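You operate a simulated robot arm through the tools that you are given. There is no shell and no other tool. Be economical: measure what you need, move in short steps, check, and stop when the job is done.

You are at the controls of a simulated two-armed robot. One attempt, no reset.

TASK
Clear the wheel stub, then fit the purple-sealed bearing and the order card's part on it.
Fine: hose end off the valve and down on the packing bench before the wheel moves; wheel flat on that bench; bearing first, both down home; the other part stays.

The check looks at the end state, three seconds after you hand in, the way a careful person would. Anything else that was tipped, shoved, dropped, spilled or broken makes it a failure.

THE ROBOT
Two 7-joint arms with two-finger parallel grippers on one trunk, on a base that drives. Base frame: it is fixed to the floor where the robot stands at the start and does not move with it; the origin is under the middle of the robot, x ahead of it, y to its left, z up; the surface under the hand at the start is at about z = 720. Units: mm, degrees, N and s.
The left shoulder is at the start at [70, 188, 1140], the right one opposite. With the tool pointing down near the work surface each hand reaches from about 220 to 780 mm from the robot's upright axis, wherever it stands, measured 20 degrees to its own side. Places, roughly: packing bench [600, 400, 700]; wheel stub [500, 100, 800]. Payload 3.91 kg a hand.
Tool frame (each hand has its own): the origin (TCP) lies between the finger pads and is the grasp point; the fingertips stand 30 mm ahead of it; z points along the fingers, y is the line along which they close. The gripper opens to 110 mm. The fingers are 20 mm wide and 10 mm thick; the gripper's body (48 by 112 mm) begins 55 mm behind the TCP.
Orientation is that of the tool frame in the base frame, as [roll, pitch, yaw] about the fixed x, y, z axes, in that order (R = Rz(yaw) Ry(pitch) Rx(roll)). With the fingers straight down and closing along the base's y, the tool's x points along the base's -x, its y along +y and its z along -z.

THE INTERFACE
- The arms move only by the tool arm_command. It takes "left_deltas", "right_deltas" or both (then of equal length, played together; a hand with none holds still); each is a list of rows, each a list of 7 numbers: the shift along the base's x, y, z in mm, then the turn, a rotation vector about the base's x, y, z in degrees, then the closure, from 0 (fully open) to 1 (shut). In form: [[tx, ty, tz, rx, ry, rz, hand], ...]. A call has 1 to 20 rows; each row shifts and turns the commanded pose from where the row before left it. Rows are played at 5 a second. More than 50 mm and 8.6 degrees between two rows, or a gripper value outside its range, and nothing of the call is played. Where a pose cannot be reached the arm comes as near as it can. A force on the tool above 40 N (or 10 N above the force at the start of the call, whichever is more), or a blocked arm, ends the call early, and 0.2 s more pass. Each finger travels about 72 mm/s and halts on what it meets, pressing with about 24 N; the grip force reading is that of the motor and also rises with nothing between the fingers. The clock runs only during rows and for 0.2 s after the last one: add rows that do not move to give the fingers time. The reply holds the time, the measured pose of the TCP, the force on the tool along the base axes, the opening and the grip force, in the units named above and with some noise, with the torque about the TCP (base axes, N m) and any sound that the robot's microphone picked up.
- Cameras (640 x 400 px; columns grow to the right, rows downward): "scene" is now at [111.2, 48.9, 1349.6]; the picture's right is [0.57, -0.82, 0.00], its down [-0.67, -0.47, -0.58] and it looks along [0.47, 0.33, -0.82] (base axes); focal length 214 px, centre (320, 200). "left" rides on the left gripper at [72, -17, -103] in its tool frame; the picture's right is [0.23, 0.97, 0.00], its down [-0.76, 0.18, -0.62] and it looks along [-0.61, 0.14, 0.78] (tool axes); focal length 222 px, centre (320, 200). "right" rides on the right gripper at [72, 17, -103] in its tool frame; the picture's right is [-0.23, 0.97, 0.00], its down [-0.76, -0.18, -0.62] and it looks along [-0.61, -0.14, 0.78] (tool axes); focal length 222 px, centre (320, 200). There is no depth. A picture from a camera that has moved, and an enlarged one, comes with that camera's place and axes in the base frame and with its lens. The place of the scene camera against the robot may be out by one fixed shift of up to 18 mm in any direction.
- capture(camera): a new picture of that camera. The clock stands still meanwhile.
- raise_lower(by): slides the trunk up (or, below 0, down) by that many mm; the arms and the scene camera ride with it, the base frame stays. It gives what a move gives, with no picture.
- roll_base(legs): drives the robot by 1 to 6 legs, each [ahead, turn to the left] in mm and degrees, along the robot's own axes; the way and the turn of a leg run together, so that a leg with both is an arc; at most 1500 mm and 180 degrees a leg. The arms and the cameras ride along, it lands a little off, and it stops where it bumps. It gives what a move gives.
- head_to(pan, tilt): turns the head with the scene camera to pan (to the left, within 86 degrees either way) and tilt (down, from -29 to 69), counted from straight ahead of the robot. It gives what a move gives.
- close_up(camera, box): a new picture of the part [left, top, right, bottom] of that camera's present view, enlarged. The clock stands still meanwhile.
- hand_in(): hands the job in; it is judged then, once.

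Go step by step. Nothing tells you exact positions but the pictures and the camera data: compare them with the known pose of the tool, close in by small moves and look again before you grip or let go. The budget is 120 turns and 88 pictures, counting those below and the enlarged ones. Unless the task says otherwise, let go and move clear before handing in.

The tools are called after ">>>" as a command line: name --argument value ..., lists and objects as JSON in quotes. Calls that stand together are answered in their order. arm_command: Moves the arms, as the interface text tells. Its arguments: {"type":"object","properties":{"left_deltas":{"type":"array","items":{"type":"array","items":{"type":"number"}}},"right_deltas":{"type":"array","items":{"type":"array","items":{"type":"number"}}}},"required":[]} The other tools are called the same way: raise_lower (by) slides the trunk up or down; roll_base (legs) drives the base; head_to (pan, tilt) turns the head that bears the scene camera; capture (camera) takes a picture; close_up (camera, box) takes an enlarged picture of a part of a camera's view; hand_in () hands the job in.

At the start:

```text
time: 0.0
left_ee_pos: [403.6, 487.8, 1104.2]
left_orientation: [-180.0, 0.0, 179.9]
left_contact_force: [-0.5, 0.7, 0.0]
left_moment: [-0.01, -0.02, -0.01]
left_opening: 109.9
left_gripper_force: 0.0
right_ee_pos: [456.1, 20.0, 1115.0]
right_orientation: [180.0, 0.0, 180.0]
right_contact_force: [0.3, 0.4, -0.5]
right_moment: [-0.02, -0.04, -0.03]
right_opening: 109.8
right_gripper_force: 0.0
trunk travel left (down, up): [-650.0, 290.0]
robot x, y, heading: [-3.2, 0.3, 0.0]
head pan, tilt: [34.7, 54.8]
```

scene: 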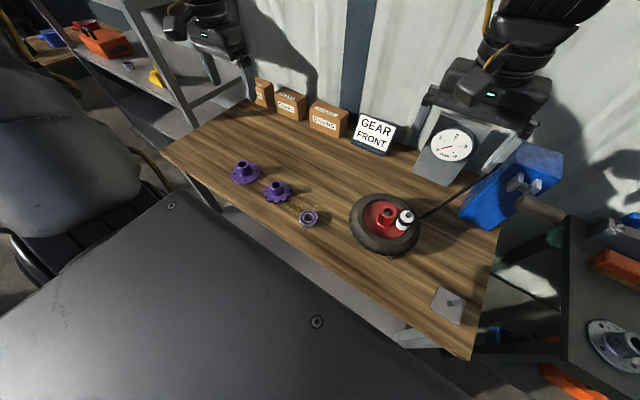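
right: 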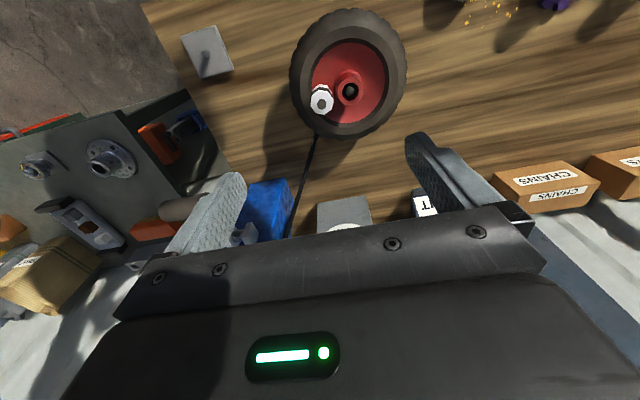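
left: 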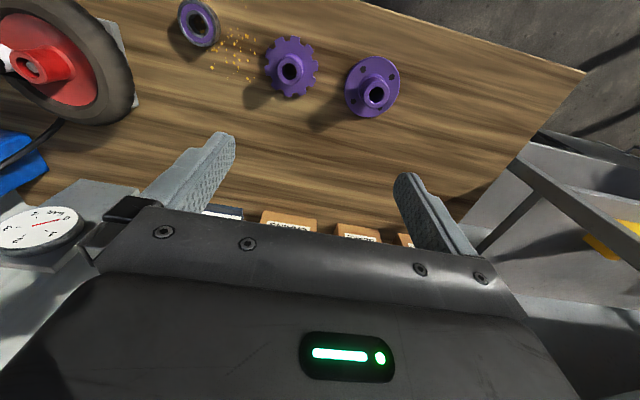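

I see the wheel with a hose end clipped to its valve, purple bearing, gear and flange parts on the bench, and a card reading "GEAR FRONT". I'll enlarge the key regions first.

>>> close_up --camera "scene" --box '[340, 90, 500, 330]'

>>> close_up --camera "scene" --box '[220, 100, 420, 240]'

>>> close_up --camera "right" --box '[170, 0, 450, 175]'

```text
1.67 times, centred on (420, 210) of scene
camera zoom: at [111.2, 48.9, 1349.6], right [0.57, -0.82, 0.0], down [-0.67, -0.47, -0.58], along [0.47, 0.33, -0.82], focal length 358 px, centre (153, 183)
```

zoom: 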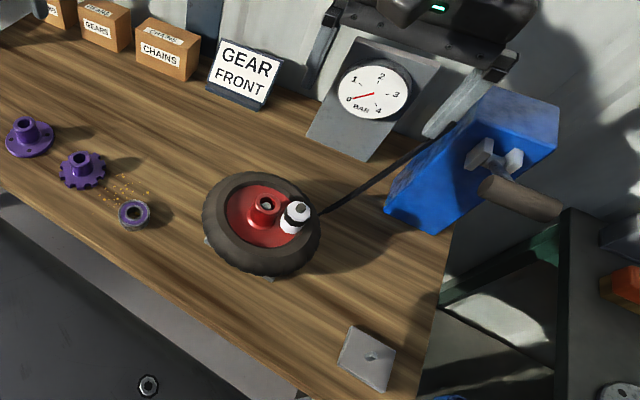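

```text
2.86 times, centred on (320, 170) of scene
camera zoom: at [111.2, 48.9, 1349.6], right [0.57, -0.82, 0.0], down [-0.67, -0.47, -0.58], along [0.47, 0.33, -0.82], focal length 613 px, centre (320, 286)
```

zoom: 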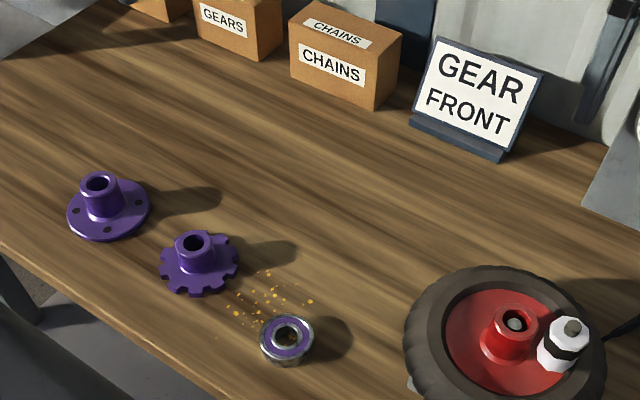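

```text
2.29 times, centred on (310, 88) of right
camera zoom: at [383.8, 36.5, 1218.9], right [0.23, 0.97, 0.0], down [0.76, -0.18, 0.62], along [0.61, -0.14, -0.78], focal length 508 px, centre (343, 457)
```

zoom: 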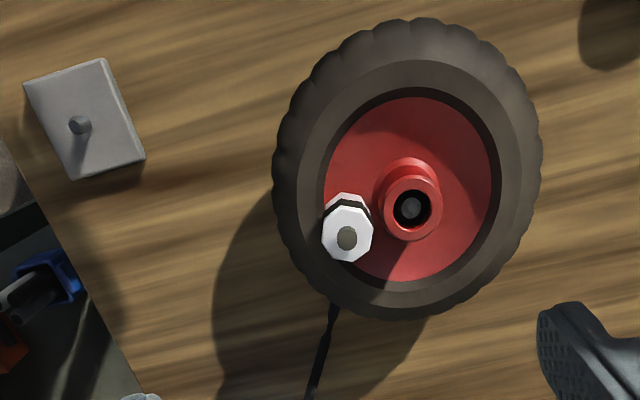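

The wheel sits on the stub near [480, 66], hub top about z 840, with the hose chuck close beside the hub. I'll bring both wrist cameras lower for a clearer look.

>>> arm_command --right_deltas '[[-25, -16, -31, 0, 0, 0, 0], [-25, -16, -31, 0, 0, 0, 0], [-25, -16, -31, 0, 0, 0, 0], [-25, -16, -31, 0, 0, 0, 0], [-25, -16, -31, 0, 0, 0, 0]]' --left_deltas '[[-15, -20, -29, 0, 0, 0, 0], [-15, -20, -29, 0, 0, 0, 0], [-15, -20, -29, 0, 0, 0, 0], [-15, -20, -29, 0, 0, 0, 0], [-15, -20, -29, 0, 0, 0, 0]]'

>>> capture --camera "right"

>>> capture --camera "left"

```text
time: 1.2
left_ee_pos: [329.4, 384.7, 960.2]
left_orientation: [180.0, -0.1, 180.0]
left_contact_force: [-0.2, -0.4, -0.1]
left_moment: [0.03, 0.0, -0.03]
left_opening: 110.2
left_gripper_force: 0.1
right_ee_pos: [333.7, -61.6, 957.3]
right_orientation: [179.9, 0.1, 180.0]
right_contact_force: [0.6, 0.3, 0.5]
right_moment: [-0.03, -0.01, 0.03]
right_opening: 110.1
right_gripper_force: 0.1
trunk travel left (down, up): [-650.0, 290.0]
robot x, y, heading: [2.3, -1.5, 0.1]
head pan, tilt: [34.7, 54.8]
```

```text
81 pictures are left
camera right: at [260.8, -44.7, 1062.1], right [0.23, 0.97, 0.0], down [0.76, -0.18, 0.62], along [0.61, -0.14, -0.78], focal length 222 px, centre (320, 200)
```

right: 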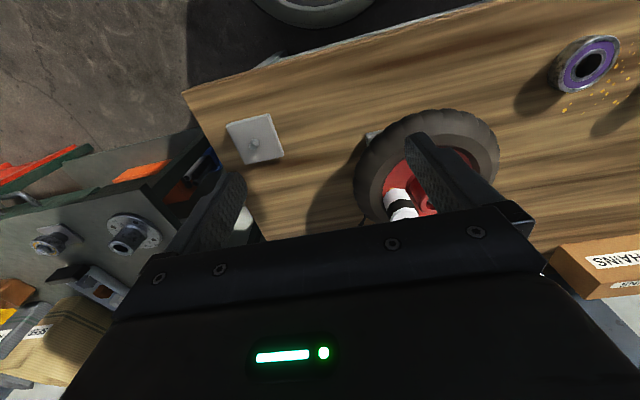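

```text
80 pictures are left
camera left: at [257.1, 368.0, 1063.5], right [-0.23, 0.97, 0.0], down [0.76, 0.18, 0.62], along [0.61, 0.14, -0.78], focal length 222 px, centre (320, 200)
```

left: 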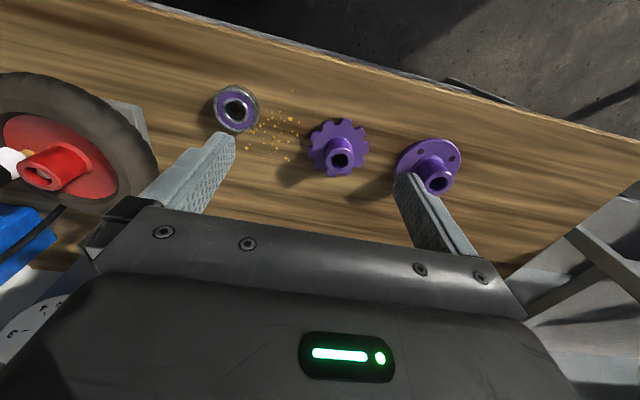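

The parts are located at roughly bearing [377, 271], gear [411, 434] and flange [410, 598]. Now I need the chuck, hose and stub in more detail.

>>> close_up --camera "scene" --box '[340, 170, 440, 270]'

>>> close_up --camera "left" --box '[0, 60, 170, 250]'

>>> close_up --camera "left" --box '[200, 70, 480, 210]'

```text
4.00 times, centred on (390, 220) of scene
camera zoom: at [112.8, 47.8, 1349.6], right [0.57, -0.82, 0.0], down [-0.67, -0.46, -0.58], along [0.47, 0.33, -0.82], focal length 858 px, centre (40, 120)
```

zoom: 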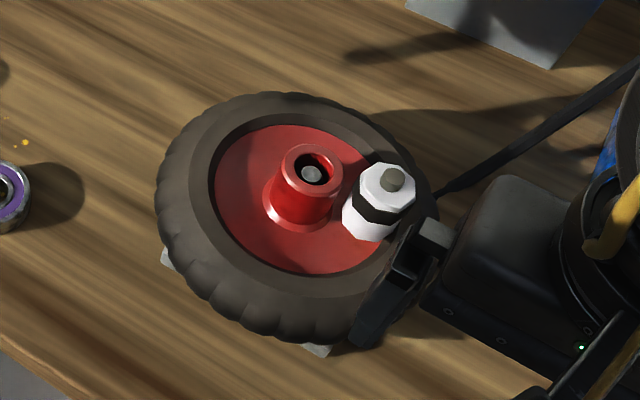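

```text
2.11 times, centred on (85, 155) of left
camera zoom: at [257.1, 368.0, 1063.5], right [-0.23, 0.97, 0.0], down [0.76, 0.18, 0.62], along [0.61, 0.14, -0.78], focal length 468 px, centre (815, 295)
```

zoom: 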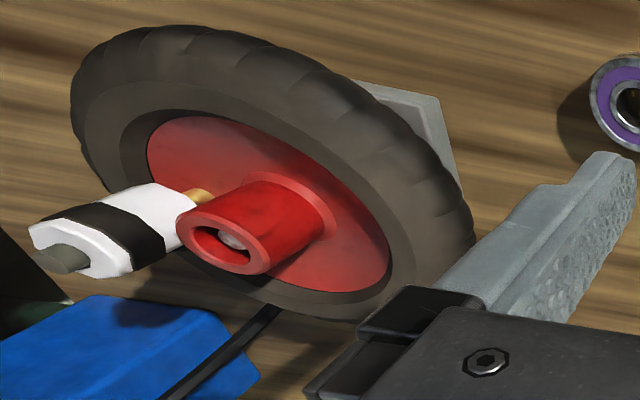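

```text
2.29 times, centred on (340, 140) of left
camera zoom: at [257.1, 368.0, 1063.5], right [-0.23, 0.97, 0.0], down [0.76, 0.18, 0.62], along [0.61, 0.14, -0.78], focal length 508 px, centre (274, 337)
```

zoom: 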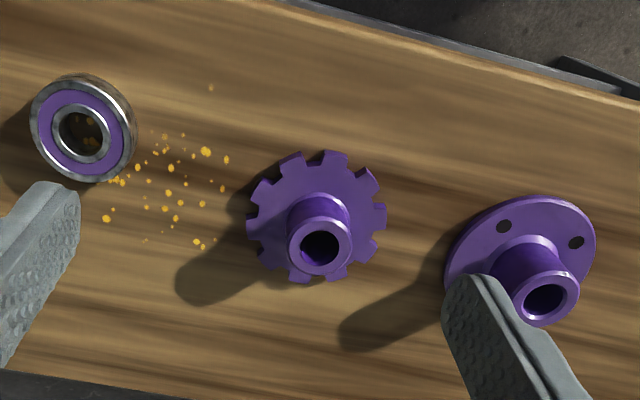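

The chuck stands on a brass valve beside the hub, and the hose runs back toward the blue compressor. I'll move the right camera above the wheel to see how the hose attaches.

>>> arm_command --right_deltas '[[0, 0, 30, 0, 0, 0, 0], [40, 16, 0, 0, 0, 0, 0], [40, 16, 0, 0, 0, 0, 0], [40, 16, 0, 0, 0, 0, 0], [40, 16, 0, 0, 0, 0, 0], [36, 18, 0, 0, 0, 0, 0]]'

>>> capture --camera "right"

>>> close_up --camera "right" --box '[220, 0, 420, 130]'

```text
time: 2.6
left_ee_pos: [327.6, 388.7, 957.9]
left_orientation: [-179.9, 0.0, -180.0]
left_contact_force: [0.2, 0.8, -0.8]
left_moment: [-0.01, 0.03, 0.04]
left_opening: 110.0
left_gripper_force: 0.0
right_ee_pos: [528.9, 22.8, 989.5]
right_orientation: [-179.8, -0.1, 179.9]
right_contact_force: [-0.1, 0.4, -0.1]
right_moment: [-0.01, 0.01, 0.01]
right_opening: 110.0
right_gripper_force: 0.1
trunk travel left (down, up): [-650.0, 290.0]
robot x, y, heading: [2.8, -0.7, -0.3]
head pan, tilt: [34.7, 54.8]
```

```text
76 pictures are left
camera right: at [456.5, 40.4, 1094.4], right [0.23, 0.97, 0.0], down [0.76, -0.18, 0.62], along [0.61, -0.14, -0.78], focal length 222 px, centre (320, 200)
```

right: 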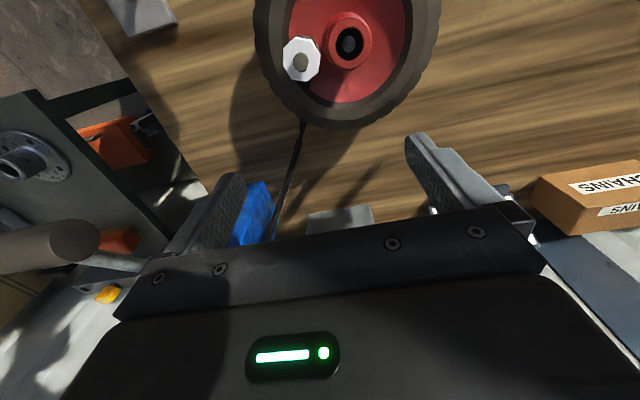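

```text
3.08 times, centred on (320, 65) of right
camera zoom: at [456.5, 40.4, 1094.4], right [0.23, 0.97, 0.0], down [0.76, -0.18, 0.62], along [0.61, -0.14, -0.78], focal length 684 px, centre (320, 615)
```

zoom: 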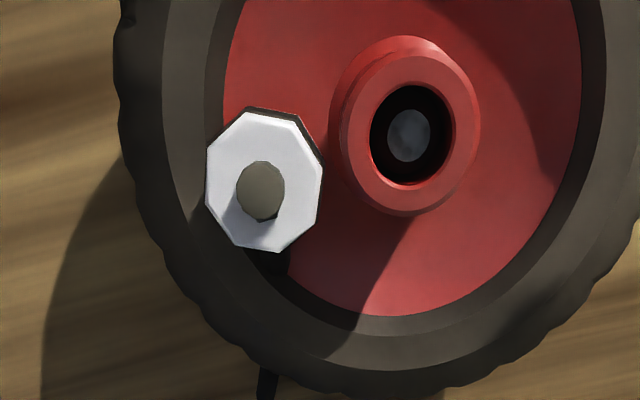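

Hub top is at about [479.5, 64.5, 833] and the chuck top at about [478.5, 19, 866]. I'll zoom in on where the hose goes.

>>> close_up --camera "right" --box '[270, 40, 350, 150]'

>>> close_up --camera "left" --box '[0, 110, 100, 230]'

```text
3.64 times, centred on (310, 95) of right
camera zoom: at [456.5, 40.4, 1094.4], right [0.23, 0.97, 0.0], down [0.76, -0.18, 0.62], along [0.61, -0.14, -0.78], focal length 808 px, centre (356, 582)
```

zoom: 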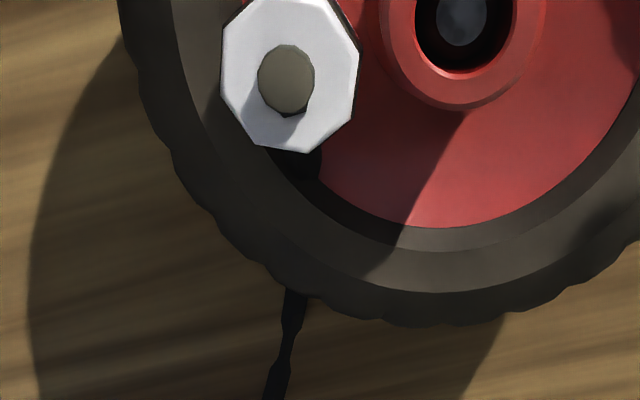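

```text
3.33 times, centred on (50, 170) of left
camera zoom: at [256.6, 370.9, 1062.8], right [-0.23, 0.97, 0.0], down [0.76, 0.18, 0.62], along [0.61, 0.14, -0.78], focal length 740 px, centre (1220, 300)
```

zoom: 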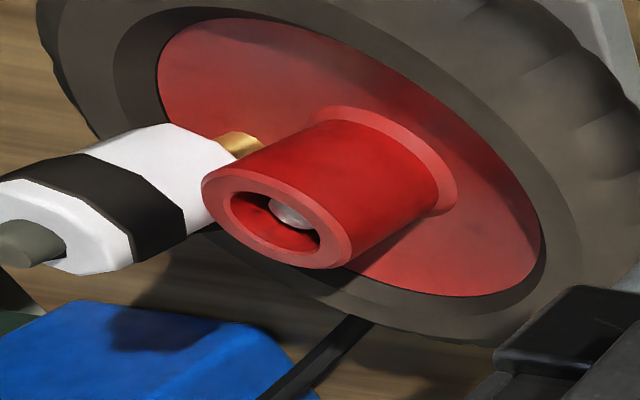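

The hose runs low past the tyre, and the chuck can be gripped along x with the fingers clear of the hub. I'll turn the right hand by 90° and hover over the chuck.

>>> arm_command --right_deltas '[[-5, 0, -3, 0, 0, 8.2, 0.1], [-5, 0, -3, 0, 0, 8.2, 0.2], [-5, 0, -3, 0, 0, 8.2, 0.3], [-5, 0, -3, 0, 0, 8.2, 0.4], [-5, 0, -3, 0, 0, 8.2, 0.45], [-5, 0, -3, 0, 0, 8.2, 0.45], [-5, 0, -3, 0, 0, 8.2, 0.45], [-5, 0, -3, 0, 0, 8.2, 0.45], [-5, 0, -3, 0, 0, 8.2, 0.45], [-5, -3, -3, 0, 0, 8.2, 0.45], [0, -1, -3, 0, 0, 8.0, 0.45], [0, 0, 0, 0, 0, 0, 0.45]]'

>>> capture --camera "right"

```text
time: 3.8
left_ee_pos: [327.5, 385.4, 960.3]
left_orientation: [-180.0, 0.1, -179.9]
left_contact_force: [1.0, -0.4, -0.4]
left_moment: [-0.03, -0.01, -0.03]
left_opening: 110.1
left_gripper_force: 0.1
right_ee_pos: [442.9, 40.4, 965.6]
right_orientation: [171.8, -4.9, -151.6]
right_contact_force: [-0.3, -0.2, -0.4]
right_moment: [-0.02, 0.0, 0.05]
right_opening: 60.6
right_gripper_force: 0.0
right hand out of reach, approached as far as the arm can: row 3, 4, 5
trunk travel left (down, up): [-650.0, 290.0]
robot x, y, heading: [0.8, 1.7, -0.0]
head pan, tilt: [34.7, 54.8]
stopped in row 5 (right hand): the arm was blocked; the commanded pose is now the measured one
```

```text
72 pictures are left
camera right: at [386.0, 12.6, 1076.4], right [-0.25, 0.96, 0.12], down [0.84, 0.15, 0.52], along [0.49, 0.23, -0.84], focal length 222 px, centre (320, 200)
```

right: 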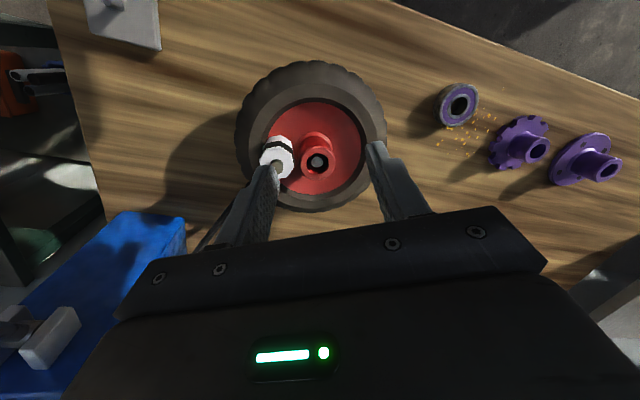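

That turn hit a wrist limit, with nothing touched. I'll level the hand and turn the other way.

>>> arm_command --right_deltas '[[10, -4, 10, -2.45, -4.1, 0, 0.45], [10, -4, 10, -2.45, -4.1, 0, 0.45], [3, -2, 0, 0, 0, -8.4, 0.45], [3, -2, 0, 0, 0, -8.4, 0.45], [3, -2, 0, 0, 0, -8.4, 0.45], [3, -2, 0, 0, 0, -8.4, 0.45], [3, -2, 0, 0, 0, -8.4, 0.45], [0, 0, 0, 0, 0, -8.4, 0.45], [0, 0, 0, 0, 0, -8.4, 0.45], [0, 0, 0, 0, 0, -8.4, 0.45], [0, 0, 0, 0, 0, -8.4, 0.45], [0, 0, 0, 0, 0, -8.4, 0.45], [0, 0, 0, 0, 0, -8.4, 0.45], [0, 0, 0, 0, 0, -8.4, 0.45], [0, 0, 0, 0, 0, -8.4, 0.45]]'

```text
time: 7.0
left_ee_pos: [327.8, 385.2, 958.6]
left_orientation: [-180.0, 0.0, 180.0]
left_contact_force: [-0.1, 0.0, -0.6]
left_moment: [0.0, -0.02, 0.0]
left_opening: 110.1
left_gripper_force: 0.0
right_ee_pos: [471.2, 27.7, 986.3]
right_orientation: [-179.5, 0.1, 98.9]
right_contact_force: [0.7, -0.8, 1.2]
right_moment: [0.0, 0.01, 0.02]
right_opening: 60.4
right_gripper_force: 0.0
right hand out of reach, approached as far as the arm can: row 1, 2
trunk travel left (down, up): [-650.0, 290.0]
robot x, y, heading: [2.6, 0.8, 0.0]
head pan, tilt: [34.7, 54.8]
```

The turn worked; I'll finish it and drop to a hover over the chuck.

>>> arm_command --right_deltas '[[4, -4, 0, 0, 0, -4.5, 0.45], [3.3, -4.7, 0, 0, 0, -4.4, 0.45], [0, 0, -40, 0, 0, 0, 0.45], [0, 0, 0, 0, 0, 0, 0.45]]'

>>> capture --camera "right"

>>> capture --camera "scene"

```text
time: 8.0
left_ee_pos: [327.2, 387.4, 960.2]
left_orientation: [-179.9, -0.1, 179.9]
left_contact_force: [0.1, 0.1, 0.2]
left_moment: [0.0, 0.05, -0.02]
left_opening: 109.9
left_gripper_force: 0.1
right_ee_pos: [478.6, 20.0, 944.4]
right_orientation: [-179.6, 0.0, 90.3]
right_contact_force: [-0.2, 0.0, -0.6]
right_moment: [-0.01, -0.01, -0.04]
right_opening: 60.8
right_gripper_force: 0.1
trunk travel left (down, up): [-650.0, 290.0]
robot x, y, heading: [-4.8, 0.9, 0.2]
head pan, tilt: [34.7, 54.8]
```

```text
71 pictures are left
camera right: at [494.6, 92.4, 1049.0], right [0.97, -0.22, -0.01], down [-0.17, -0.76, 0.62], along [-0.14, -0.61, -0.78], focal length 222 px, centre (320, 200)
```

right: 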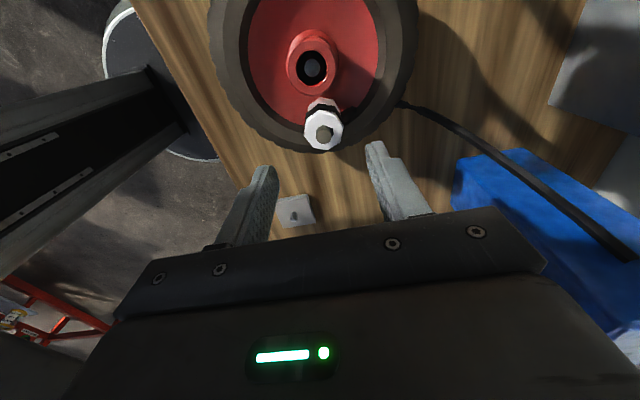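

```text
70 pictures are left
camera scene: at [110.4, 48.8, 1349.7], right [0.57, -0.82, 0.0], down [-0.67, -0.47, -0.58], along [0.47, 0.33, -0.82], focal length 214 px, centre (320, 200)
```

scene: 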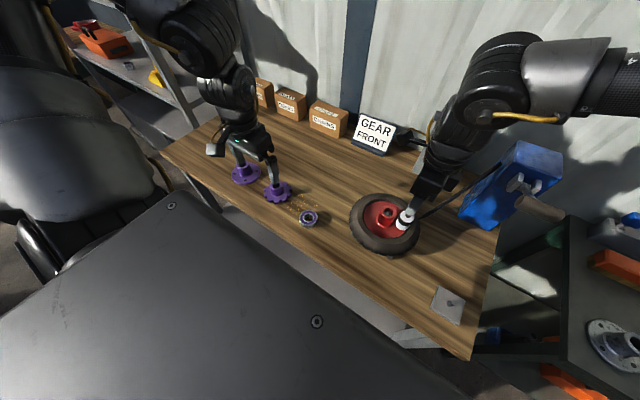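

The chuck lies right under the hand at about [480, 19]. I'll descend and close on it.

>>> arm_command --right_deltas '[[1.5, -0.5, -30, 0, 0, 0, 0.45], [0, 0, -30, 0, 0, 0, 0.45], [0, 0, -20, 0, 0, 0, 0.45], [0, 0, -14, 0, 0, 0, 0.45], [0, 0, 0, 0, 0, 0, 0.6], [0, 0, 0, 0, 0, 0, 0.75], [0, 0, 0, 0, 0, 0, 0.85], [0, 0, 0, 0, 0, 0, 0.9]]'

>>> capture --camera "right"

```text
time: 9.8
left_ee_pos: [327.2, 386.1, 959.3]
left_orientation: [-180.0, 0.1, 179.9]
left_contact_force: [-0.3, -0.2, 0.6]
left_moment: [-0.03, 0.0, 0.03]
left_opening: 110.0
left_gripper_force: 0.1
right_ee_pos: [479.6, 19.8, 850.4]
right_orientation: [-179.6, 0.0, 90.3]
right_contact_force: [-1.9, -0.4, 1.5]
right_moment: [0.0, 0.11, -0.02]
right_opening: 38.6
right_gripper_force: 23.9
trunk travel left (down, up): [-650.0, 290.0]
robot x, y, heading: [1.0, 0.0, 0.0]
head pan, tilt: [34.7, 54.8]
```

```text
69 pictures are left
camera right: at [496.9, 92.9, 955.3], right [0.97, -0.22, -0.01], down [-0.17, -0.76, 0.62], along [-0.14, -0.61, -0.78], focal length 222 px, centre (320, 200)
```

right: 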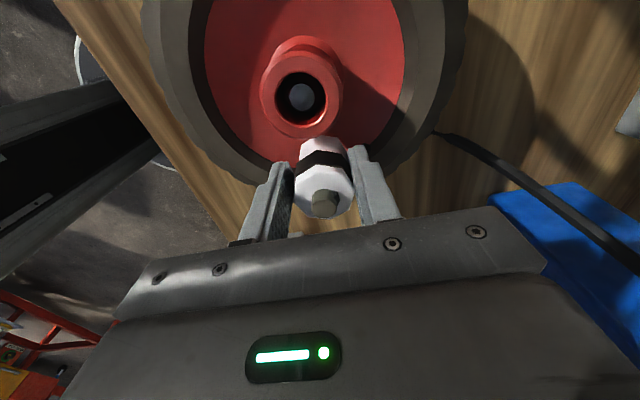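

The chuck is gripped at 38.6 mm, and I'll now pull it straight up off the valve.

>>> arm_command --right_deltas '[[0, 0, 5, 0, 0, 0, 1], [0, 0, 8, 0, 0, 0, 1], [0, 0, 10, 0, 0, 0, 1], [0, 0, 15, 0, 0, 0, 1], [0, 0, 20, 0, 0, 0, 1], [0, 0, 20, 0, 0, 0, 1], [0, 0, 0, 0, 0, 0, 1]]'

>>> capture --camera "right"

>>> close_up --camera "scene" --box '[340, 120, 540, 270]'

```text
time: 11.4
left_ee_pos: [328.3, 385.2, 959.2]
left_orientation: [180.0, 0.0, 180.0]
left_contact_force: [-0.1, 0.1, 0.3]
left_moment: [0.01, 0.01, 0.0]
left_opening: 110.1
left_gripper_force: 0.0
right_ee_pos: [479.9, 20.2, 929.0]
right_orientation: [-179.5, 0.1, 90.3]
right_contact_force: [0.1, 0.0, -1.3]
right_moment: [0.0, 0.0, 0.0]
right_opening: 38.3
right_gripper_force: 24.1
trunk travel left (down, up): [-650.0, 290.0]
robot x, y, heading: [0.2, 0.2, 0.2]
head pan, tilt: [34.7, 54.8]
```

```text
68 pictures are left
camera right: at [496.4, 92.9, 1033.0], right [0.97, -0.22, -0.01], down [-0.17, -0.76, 0.62], along [-0.15, -0.61, -0.78], focal length 222 px, centre (320, 200)
```

right: 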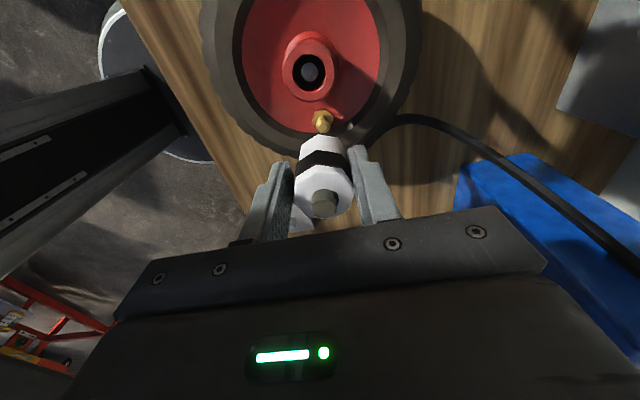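

```text
2.67 times, centred on (440, 195) of scene
camera zoom: at [111.8, 48.8, 1349.6], right [0.57, -0.82, 0.0], down [-0.67, -0.47, -0.58], along [0.47, 0.33, -0.82], focal length 572 px, centre (0, 213)
```

zoom: 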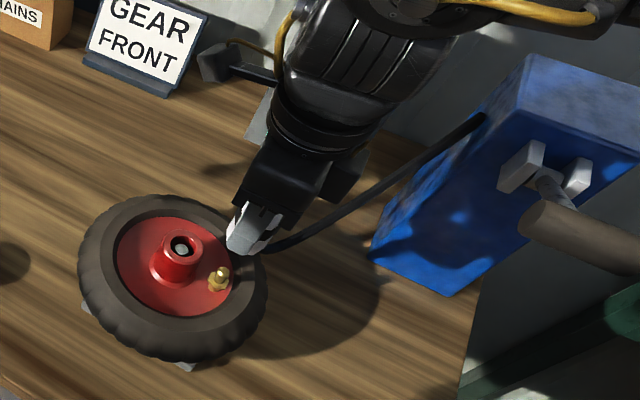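

The chuck is off and the brass valve is visible. I'll carry it right to clear bench at about [540, -110].

>>> arm_command --right_deltas '[[12, -26, 0, 0, 0, 0, 1], [12, -26, 0, 0, 0, 0, 1], [12, -26, 0, 0, 0, 0, 1], [12, -26, 0, 0, 0, 0, 1], [12, -26, 0, 0, 0, 0, 1], [0, 0, -30, 0, 0, 0, 1], [0, 0, -30, 0, 0, 0, 1], [0, 0, 0, 0, 0, 0, 1]]'

>>> capture --camera "right"

>>> close_up --camera "scene" --box '[340, 120, 560, 340]'

```text
time: 12.6
left_ee_pos: [327.2, 387.1, 958.5]
left_orientation: [-179.9, 0.1, -179.9]
left_contact_force: [0.3, 0.7, 0.4]
left_moment: [-0.04, -0.02, 0.02]
left_opening: 109.9
left_gripper_force: 0.0
right_ee_pos: [532.9, -94.8, 930.5]
right_orientation: [-179.3, -0.7, 90.9]
right_contact_force: [-0.8, 0.7, -0.9]
right_moment: [0.02, 0.01, 0.04]
right_opening: 37.9
right_gripper_force: 24.0
trunk travel left (down, up): [-650.0, 290.0]
robot x, y, heading: [1.7, 1.8, 0.1]
head pan, tilt: [34.7, 54.8]
stopped in row 6 (right hand): the force on the tool passed its limit at 56 N (the readings are from after the stop); the commanded pose is now the measured one
```

```text
66 pictures are left
camera right: at [550.0, -23.8, 1033.8], right [0.98, -0.21, -0.02], down [-0.16, -0.77, 0.62], along [-0.14, -0.6, -0.79], focal length 222 px, centre (320, 200)
```

right: 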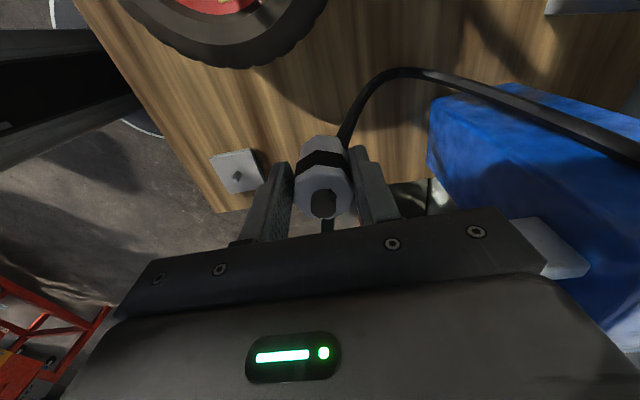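

```text
1.82 times, centred on (450, 230) of scene
camera zoom: at [110.3, 50.4, 1349.7], right [0.57, -0.82, 0.0], down [-0.67, -0.47, -0.58], along [0.47, 0.33, -0.82], focal length 390 px, centre (84, 146)
```

zoom: 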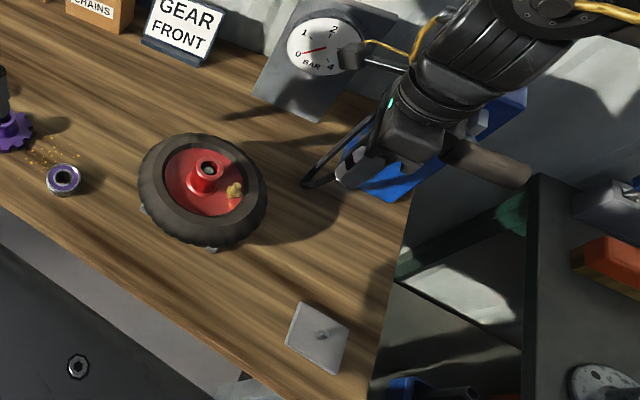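

A force spike stopped the lowering at [533, -95, 930], so I need to see what touches near the compressor.

>>> close_up --camera "scene" --box '[420, 110, 560, 250]'

>>> close_up --camera "right" --box '[220, 40, 640, 300]'

```text
2.86 times, centred on (490, 180) of scene
camera zoom: at [110.3, 50.4, 1349.7], right [0.57, -0.82, 0.0], down [-0.67, -0.47, -0.58], along [0.47, 0.33, -0.82], focal length 613 px, centre (-166, 257)
```

zoom: 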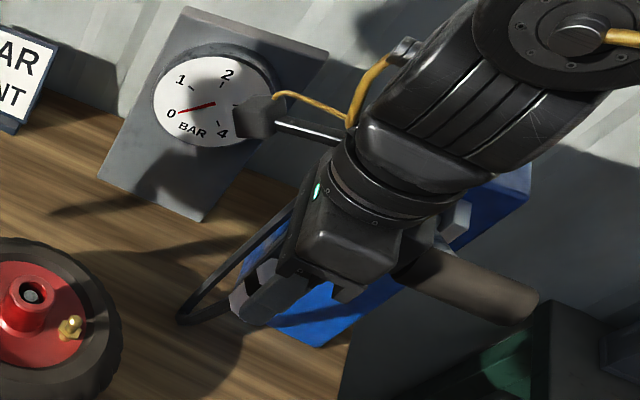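

```text
1.52 times, centred on (430, 170) of right
camera zoom: at [550.0, -23.8, 1033.8], right [0.98, -0.21, -0.02], down [-0.16, -0.77, 0.62], along [-0.14, -0.6, -0.79], focal length 338 px, centre (152, 246)
```

zoom: 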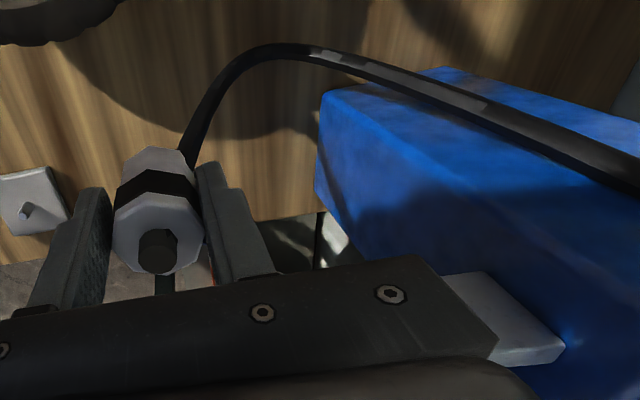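

The compressor's grey handle stands at about [606, -138, 983], and the gripper body grazed it; its pixels show no shift. I'll back off the way I came and set the hose end down further from it, near [470, -105].

>>> arm_command --right_deltas '[[-12, 24, 2, 0, 0, 0, 1], [-25, 0, 0, 0, 0, 0, 1], [-25, -12, 0, 0, 0, 0, 1], [0, -22, 0, 0, 0, 0, 1], [0, 0, -30, 0, 0, 0, 1], [0, 0, -30, 0, 0, 0, 1], [0, 0, 0, 0, 0, 0, 1]]'

>>> capture --camera "right"

>>> close_up --camera "scene" --box '[360, 110, 580, 330]'

```text
time: 14.2
left_ee_pos: [326.3, 387.0, 960.5]
left_orientation: [180.0, 0.0, 180.0]
left_contact_force: [-0.1, 0.3, 0.4]
left_moment: [0.03, -0.01, 0.02]
left_opening: 109.8
left_gripper_force: 0.0
right_ee_pos: [472.6, -105.1, 869.3]
right_orientation: [-179.3, -0.8, 90.9]
right_contact_force: [0.4, 0.1, -1.2]
right_moment: [0.02, 0.04, 0.03]
right_opening: 37.9
right_gripper_force: 23.6
trunk travel left (down, up): [-650.0, 290.0]
robot x, y, heading: [-0.9, 0.5, 0.0]
head pan, tilt: [34.7, 54.8]
```

```text
62 pictures are left
camera right: at [489.5, -34.4, 975.3], right [0.98, -0.21, -0.02], down [-0.16, -0.77, 0.61], along [-0.14, -0.6, -0.79], focal length 222 px, centre (320, 200)
```

right: 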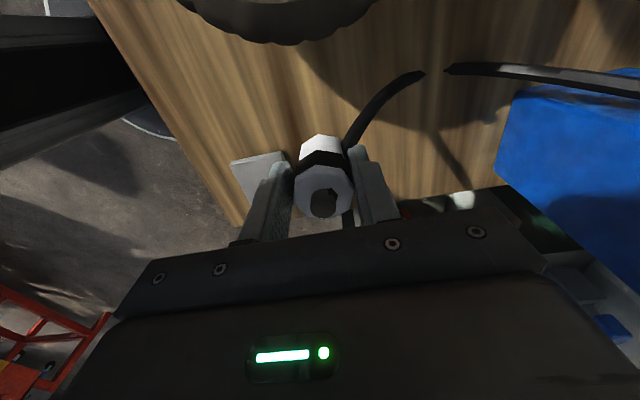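

```text
1.82 times, centred on (470, 220) of scene
camera zoom: at [110.9, 48.9, 1349.7], right [0.57, -0.82, 0.0], down [-0.67, -0.47, -0.58], along [0.47, 0.33, -0.82], focal length 390 px, centre (47, 164)
```

zoom: 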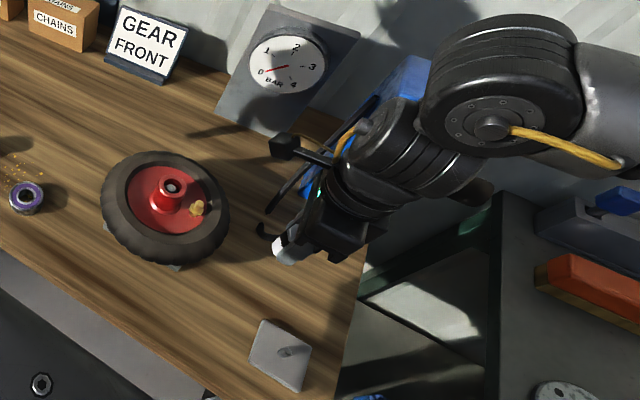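

There seems to be a gap in the hose; I'll check whether it is a highlight.

>>> close_up --camera "right" --box '[330, 40, 530, 160]'

```text
3.20 times, centred on (430, 100) of right
camera zoom: at [489.5, -34.4, 975.3], right [0.98, -0.21, -0.02], down [-0.16, -0.77, 0.61], along [-0.14, -0.6, -0.79], focal length 711 px, centre (-32, 520)
```

zoom: 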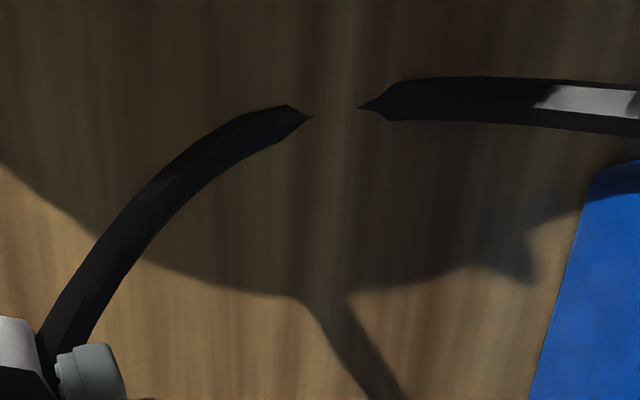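

The hose is drawn as a sagging curve that dips into the bench surface, so it is not broken. I'll lower the chuck gently until it touches.

>>> arm_command --right_deltas '[[0, 0, -30, 0, 0, 0, 1], [0, 0, -25, 0, 0, 0, 1], [0, 0, -15, 0, 0, 0, 1], [0, 0, -8, 0, 0, 0, 1], [0, 0, 0, 0, 0, 0, 1]]'

>>> capture --camera "right"

```text
time: 15.4
left_ee_pos: [328.4, 385.4, 959.5]
left_orientation: [180.0, 0.0, 180.0]
left_contact_force: [1.0, -0.2, -0.6]
left_moment: [-0.02, 0.02, 0.0]
left_opening: 110.0
left_gripper_force: 0.1
right_ee_pos: [473.3, -104.6, 791.9]
right_orientation: [-179.2, -0.8, 90.8]
right_contact_force: [0.2, -0.7, -0.7]
right_moment: [0.02, -0.01, -0.02]
right_opening: 38.4
right_gripper_force: 24.4
trunk travel left (down, up): [-650.0, 290.0]
robot x, y, heading: [-2.7, 2.0, 0.2]
head pan, tilt: [34.7, 54.8]
```

```text
59 pictures are left
camera right: at [489.8, -34.0, 896.5], right [0.98, -0.21, -0.02], down [-0.16, -0.77, 0.61], along [-0.14, -0.6, -0.79], focal length 222 px, centre (320, 200)
```

right: 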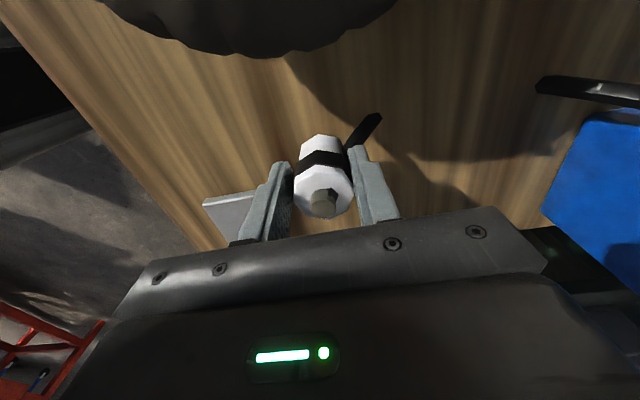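

>>> arm_command --right_deltas '[[0, 0, -6, 0, 0, 0, 1], [0, 0, -6, 0, 0, 0, 1], [0, 0, -4, 0, 0, 0, 1], [0, 0, -4, 0, 0, 0, 1], [0, 0, -3, 0, 0, 0, 1], [0, 0, -3, 0, 0, 0, 1], [0, 0, -3, 0, 0, 0, 1], [0, 0, -3, 0, 0, 0, 1], [0, 0, -3, 0, 0, 0, 1]]'

>>> capture --camera "right"

```text
time: 17.4
left_ee_pos: [323.1, 386.5, 961.9]
left_orientation: [-179.8, 0.3, 180.0]
left_contact_force: [-0.6, -0.2, -0.2]
left_moment: [-0.05, 0.01, 0.03]
left_opening: 110.2
left_gripper_force: 0.0
right_ee_pos: [469.4, -104.6, 762.5]
right_orientation: [-179.8, -0.7, 90.9]
right_contact_force: [2.8, -4.7, 30.1]
right_moment: [-0.21, 0.2, 0.04]
right_opening: 38.7
right_gripper_force: 24.0
trunk travel left (down, up): [-650.0, 290.0]
robot x, y, heading: [-0.4, 3.4, 0.1]
head pan, tilt: [34.7, 54.8]
```

```text
58 pictures are left
camera right: at [485.0, -33.5, 867.8], right [0.98, -0.21, -0.01], down [-0.16, -0.77, 0.61], along [-0.13, -0.6, -0.79], focal length 222 px, centre (320, 200)
```

right: 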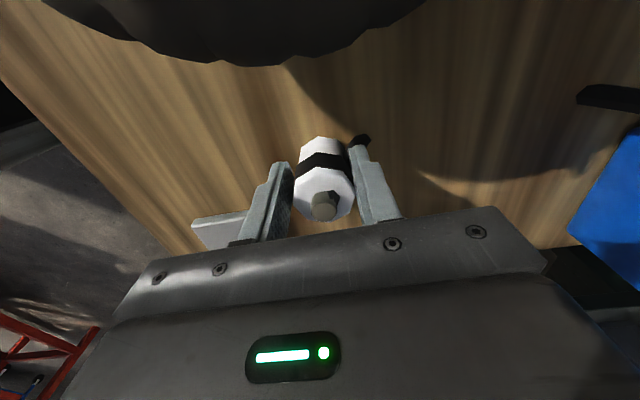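

The chuck is touching the bench at 30 N. I'll ease the load, open and rise.

>>> arm_command --right_deltas '[[0, 0, 3, 0, 0, 0, 1], [0, 0, 0, 0, 0, 0, 0.55], [0, 0, 0, 0, 0, 0, 0.4], [0, 0, 0, 0, 0, 0, 0.4], [0, 0, 15, 0, 0, 0, 0.4], [0, 0, 30, 0, 0, 0, 0.4], [0, 0, 40, 0, 0, 0, 0.4], [0, 0, 40, 0, 0, 0, 0.4], [0, 0, 40, 0, 0, 0, 0.4]]'

>>> capture --camera "right"

```text
time: 19.4
left_ee_pos: [327.2, 386.4, 959.2]
left_orientation: [-180.0, 0.2, -180.0]
left_contact_force: [-0.2, 0.0, 0.2]
left_moment: [-0.02, 0.01, 0.01]
left_opening: 109.7
left_gripper_force: 0.1
right_ee_pos: [470.2, -108.8, 926.5]
right_orientation: [-179.4, -0.8, 90.9]
right_contact_force: [-1.2, 0.5, 0.2]
right_moment: [0.0, -0.04, 0.0]
right_opening: 66.1
right_gripper_force: 0.1
trunk travel left (down, up): [-650.0, 290.0]
robot x, y, heading: [3.6, 2.5, 0.2]
head pan, tilt: [34.7, 54.8]
```

```text
57 pictures are left
camera right: at [487.2, -37.4, 1031.8], right [0.98, -0.21, -0.02], down [-0.16, -0.77, 0.61], along [-0.14, -0.6, -0.79], focal length 222 px, centre (320, 200)
```

right: 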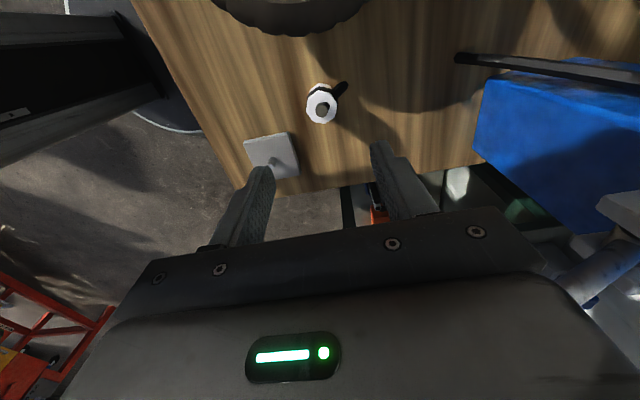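

The hose end stands on the bench. I'll withdraw the right arm and turn the left hand 90° over the wheel hub.

>>> arm_command --right_deltas '[[-10, 0, 40, 0, 0, 0, 0.4], [-25, -10, 20, 0, 0, 0, 0.4], [-25, -20, 0, 0, 0, 0, 0.4], [-25, -20, 0, 0, 0, 0, 0.4], [-25, -20, 0, 0, 0, 0, 0.4], [-10, -20, 0, 0, 0, 0, 0.4], [0, 0, 0, 0, 0, 0, 0.4], [0, 0, 0, 0, 0, 0, 0.4], [0, 0, 0, 0, 0, 0, 0.4], [0, 0, 0, 0, 0, 0, 0.4], [0, 0, 0, 0, 0, 0, 0.4]]' --left_deltas '[[0, 0, 20, 0, 0, 8.2, 0.1], [0, 0, 10, 0, 0, 8.2, 0.2], [0, 0, 0, 0, 0, 8.2, 0.3], [10, -20, 0, 0, 0, 8.2, 0.4], [10, -25, 0, 0, 0, 8.2, 0.4], [15, -30, 0, 0, 0, 8.2, 0.4], [15, -30, 0, 0, 0, 8.2, 0.4], [15, -30, 0, 0, 0, 8.2, 0.4], [15, -30, 0, 0, 0, 8.2, 0.4], [15, -30, 0, 0, 0, 8.2, 0.4], [15, -30, 0, 0, 0, 8.0, 0.4]]'

>>> capture --camera "left"

```text
time: 21.8
left_ee_pos: [316.4, 506.8, 994.7]
left_orientation: [-179.2, -0.9, -140.7]
left_contact_force: [0.4, 0.1, -0.3]
left_moment: [0.0, 0.02, 0.01]
left_opening: 65.9
left_gripper_force: 0.1
left hand out of reach, approached as far as the arm can: row 2, 3, 4, 5, 6, 7, 8, 9, 10, 11
right_ee_pos: [353.9, -198.4, 984.0]
right_orientation: [-179.1, -0.8, 90.9]
right_contact_force: [-0.3, 0.6, 0.7]
right_moment: [0.01, -0.02, 0.02]
right_opening: 65.9
right_gripper_force: 0.0
trunk travel left (down, up): [-650.0, 290.0]
robot x, y, heading: [-1.8, -1.1, -0.0]
head pan, tilt: [34.7, 54.8]
```

```text
56 pictures are left
camera left: at [272.5, 450.1, 1100.3], right [-0.79, 0.61, -0.01], down [0.48, 0.63, 0.61], along [0.38, 0.48, -0.79], focal length 222 px, centre (320, 200)
```

left: 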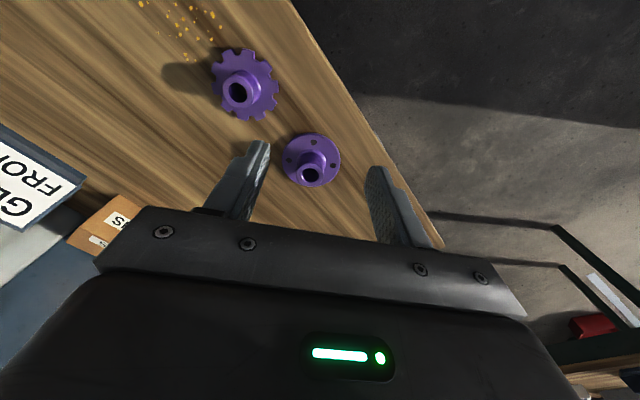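

The left arm drifted since the turned pose was out of reach there; nothing was touched. I'll undo some of the turn and watch where the hand goes.

>>> arm_command --left_deltas '[[0, 0, 0, 0, 0, -8.2, 0.4], [0, 0, 0, 0, 0, -8.2, 0.4]]'

```text
time: 22.4
left_ee_pos: [316.0, 508.5, 994.7]
left_orientation: [-179.1, -0.9, -156.9]
left_contact_force: [-0.5, -0.1, -0.2]
left_moment: [-0.01, 0.0, -0.01]
left_opening: 65.8
left_gripper_force: 0.1
right_ee_pos: [352.5, -195.6, 984.3]
right_orientation: [-179.2, -0.7, 90.9]
right_contact_force: [-0.2, 0.3, 0.7]
right_moment: [0.01, -0.01, 0.02]
right_opening: 65.9
right_gripper_force: 0.0
trunk travel left (down, up): [-650.0, 290.0]
robot x, y, heading: [-0.7, -1.5, 0.0]
head pan, tilt: [34.7, 54.8]
```

The commanded pose follows the measured one, so I'll translate above the hub first, level, and turn there.

>>> arm_command --left_deltas '[[5, -20, 0, 0, 0, -7.7, 0.4], [10, -40, 0, 0, 0, -7.7, 0.4], [15, -45, 0, 0, 0, -7.7, 0.4], [20, -45, 0, 0, 0, 0, 0.4], [20, -45, 0, 0, 0, 0, 0.4], [20, -45, 0, 0, 0, 0, 0.4], [20, -45, 0, 0, 0, 0, 0.4], [20, -45, 0, 0, 0, 0, 0.4], [20, -45, 0, 0, 0, 0, 0.4], [14, -45, 0, 0, 0, 0, 0.4], [0, -23, 0, 0, 0, 0, 0.4], [0, 0, 0, 0, 0, 0, 0.4]]'

```text
time: 25.0
left_ee_pos: [466.1, 218.3, 999.0]
left_orientation: [-179.0, -0.8, 179.9]
left_contact_force: [-0.3, 0.1, -0.5]
left_moment: [0.01, 0.01, 0.01]
left_opening: 65.9
left_gripper_force: 0.1
left hand out of reach, approached as far as the arm can: row 6, 7, 9, 10, 11
right_ee_pos: [353.4, -196.4, 985.6]
right_orientation: [-179.2, -0.7, 90.9]
right_contact_force: [0.1, 0.0, -0.3]
right_moment: [-0.01, -0.03, 0.01]
right_opening: 66.1
right_gripper_force: 0.2
trunk travel left (down, up): [-650.0, 290.0]
robot x, y, heading: [3.3, 1.1, -0.0]
head pan, tilt: [34.7, 54.8]
```

Left reach inward is limited in this wrist pose; the mirrored case suggests that turning the left hand the other way frees it. I'll test it here.

>>> arm_command --left_deltas '[[0, 0, -10, 0, 0, 8.2, 0.4], [0, 0, -10, 0, 0, 8.2, 0.4], [0, 0, -10, 0, 0, 8.2, 0.4], [0, 0, -10, 0, 0, 8.2, 0.4], [0, 0, 0, 0, 0, 8.2, 0.4], [0, 0, 0, 0, 0, 8.2, 0.4]]'

```text
time: 26.4
left_ee_pos: [467.2, 218.0, 1001.0]
left_orientation: [-179.0, -0.9, 179.8]
left_contact_force: [-0.2, -0.1, 0.2]
left_moment: [-0.01, 0.03, -0.01]
left_opening: 65.9
left_gripper_force: 0.0
left hand out of reach, approached as far as the arm can: row 1, 2, 3, 4, 5, 6
right_ee_pos: [353.5, -195.8, 984.1]
right_orientation: [-179.1, -0.7, 90.9]
right_contact_force: [-0.2, 0.3, 0.0]
right_moment: [0.0, 0.0, -0.03]
right_opening: 66.0
right_gripper_force: 0.0
trunk travel left (down, up): [-650.0, 290.0]
robot x, y, heading: [0.9, -1.2, 0.2]
head pan, tilt: [34.7, 54.8]
```

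>>> arm_command --left_deltas '[[0, 0, -5, 0, 0, -8.2, 0.4], [0, 0, -5, 0, 0, -8.2, 0.4], [0, 0, -5, 0, 0, -8.2, 0.4], [0, 0, -5, 0, 0, -8.2, 0.4], [0, 0, 0, 0, 0, -8.2, 0.4], [0, 0, 0, 0, 0, -8.2, 0.4]]'

>>> capture --camera "left"

```text
time: 27.8
left_ee_pos: [465.0, 223.0, 980.3]
left_orientation: [-178.9, -0.7, 130.6]
left_contact_force: [0.4, 0.3, -0.3]
left_moment: [-0.03, 0.0, 0.0]
left_opening: 65.9
left_gripper_force: 0.0
left hand out of reach, approached as far as the arm can: row 4
right_ee_pos: [353.0, -194.8, 984.6]
right_orientation: [-179.1, -0.8, 90.8]
right_contact_force: [-0.1, -0.7, -0.5]
right_moment: [0.0, 0.0, 0.0]
right_opening: 65.7
right_gripper_force: 0.1
trunk travel left (down, up): [-650.0, 290.0]
robot x, y, heading: [0.2, 2.4, 0.1]
head pan, tilt: [34.7, 54.8]
```

```text
55 pictures are left
camera left: at [407.9, 267.4, 1084.9], right [0.59, 0.81, -0.01], down [0.64, -0.46, 0.61], along [0.48, -0.37, -0.79], focal length 222 px, centre (320, 200)
```

left: 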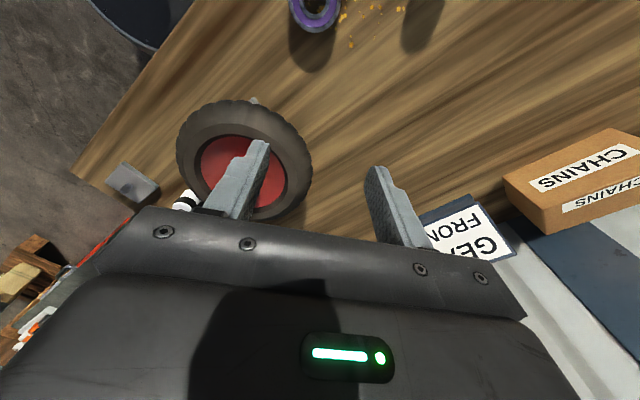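

Turning this way works. I'll move on toward the hub in steps.

>>> arm_command --left_deltas '[[2, -20, 0, 0, 0, -6, 0.4], [2, -20, 0, 0, 0, -6, 0.4], [2, -20, 0, 0, 0, -6, 0.4], [2, -20, 0, 0, 0, -6, 0.4], [2, -20, 0, 0, 0, -6, 0.4], [2, -20, 0, 0, 0, -6, 0.4], [2, -20, 0, 0, 0, -4.6, 0.4], [1, -18, 0, 0, 0, 0, 0.4], [0, 0, 0, 0, 0, 0, 0.4]]'

>>> capture --camera "left"

```text
time: 29.8
left_ee_pos: [431.5, 214.2, 995.5]
left_orientation: [-179.0, -0.8, 90.1]
left_contact_force: [0.3, 0.1, -0.4]
left_moment: [0.03, -0.03, 0.0]
left_opening: 66.1
left_gripper_force: 0.1
left hand out of reach, approached as far as the arm can: row 1, 2, 3, 4, 5, 6, 7, 8
right_ee_pos: [354.2, -196.5, 984.0]
right_orientation: [-179.3, -0.8, 91.0]
right_contact_force: [0.5, -0.1, 0.1]
right_moment: [0.01, -0.05, 0.0]
right_opening: 66.2
right_gripper_force: 0.0
trunk travel left (down, up): [-650.0, 290.0]
robot x, y, heading: [-0.1, 1.5, 0.1]
head pan, tilt: [34.7, 54.8]
```

```text
54 pictures are left
camera left: at [417.6, 285.8, 1099.9], right [0.97, 0.23, -0.01], down [0.19, -0.77, 0.61], along [0.13, -0.6, -0.79], focal length 222 px, centre (320, 200)
```

left: 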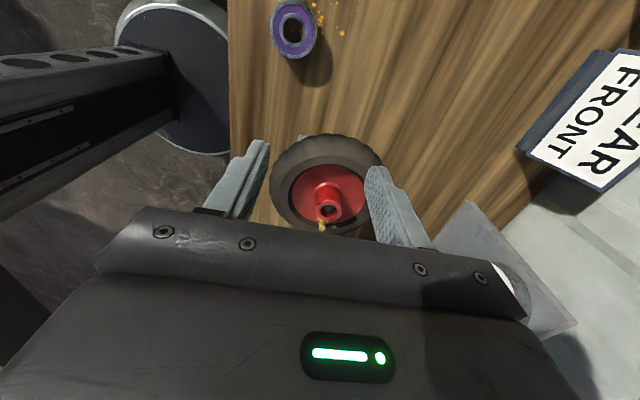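

The left arm is stuck short of the hub, but the right hand reaches it easily. I'll use the right hand for the wheel and set it behind the stub; the left moves clear.

>>> arm_command --left_deltas '[[-10, 30, 0, 0, 0, 0, 0.2], [-10, 30, 0, 0, 0, 0, 0.2], [-10, 30, 0, 0, 0, 0, 0.2], [-10, 30, 0, 0, 0, 0, 0.2], [-10, 30, 0, 0, 0, 0, 0.2], [-10, 30, 0, 0, 0, 0, 0.2], [0, 0, 0, 0, 0, 0, 0.2], [0, 0, 0, 0, 0, 0, 0.2]]' --right_deltas '[[10, 35, 0, 0, 0, 0, 0.4], [15, 40, 0, 0, 0, 0, 0.4], [20, 40, 0, 0, 0, 0, 0.4], [20, 40, 0, 0, 0, 0, 0.4], [20, 40, -5, 0, 0, 0, 0.4], [20, 40, -10, 0, 0, 0, 0.4], [20, 25, -10, 0, 0, 0, 0.4], [0, 0, 0, 0, 0, 0, 0.4]]'

>>> capture --camera "right"

```text
time: 31.6
left_ee_pos: [372.0, 392.5, 997.0]
left_orientation: [-179.0, -0.8, 90.1]
left_contact_force: [-0.1, 0.0, 0.0]
left_moment: [0.01, -0.01, -0.02]
left_opening: 87.9
left_gripper_force: 0.1
right_ee_pos: [477.4, 62.8, 961.3]
right_orientation: [-179.2, -0.8, 90.9]
right_contact_force: [0.5, 0.5, 0.7]
right_moment: [0.0, 0.0, 0.03]
right_opening: 66.0
right_gripper_force: 0.0
trunk travel left (down, up): [-650.0, 290.0]
robot x, y, heading: [1.0, 1.2, -0.1]
head pan, tilt: [34.7, 54.8]
```

```text
53 pictures are left
camera right: at [494.2, 134.0, 1066.8], right [0.98, -0.21, -0.02], down [-0.16, -0.77, 0.61], along [-0.14, -0.6, -0.79], focal length 222 px, centre (320, 200)
```

right: 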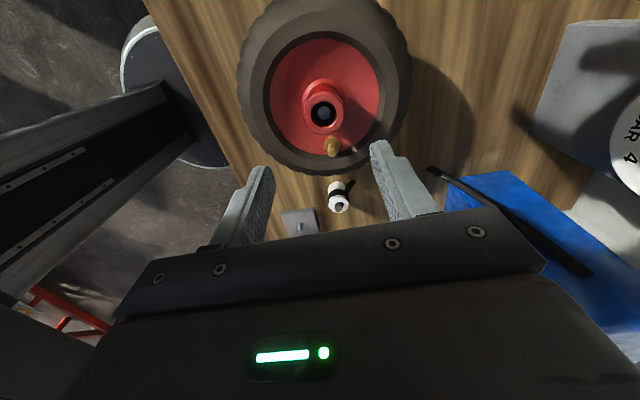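

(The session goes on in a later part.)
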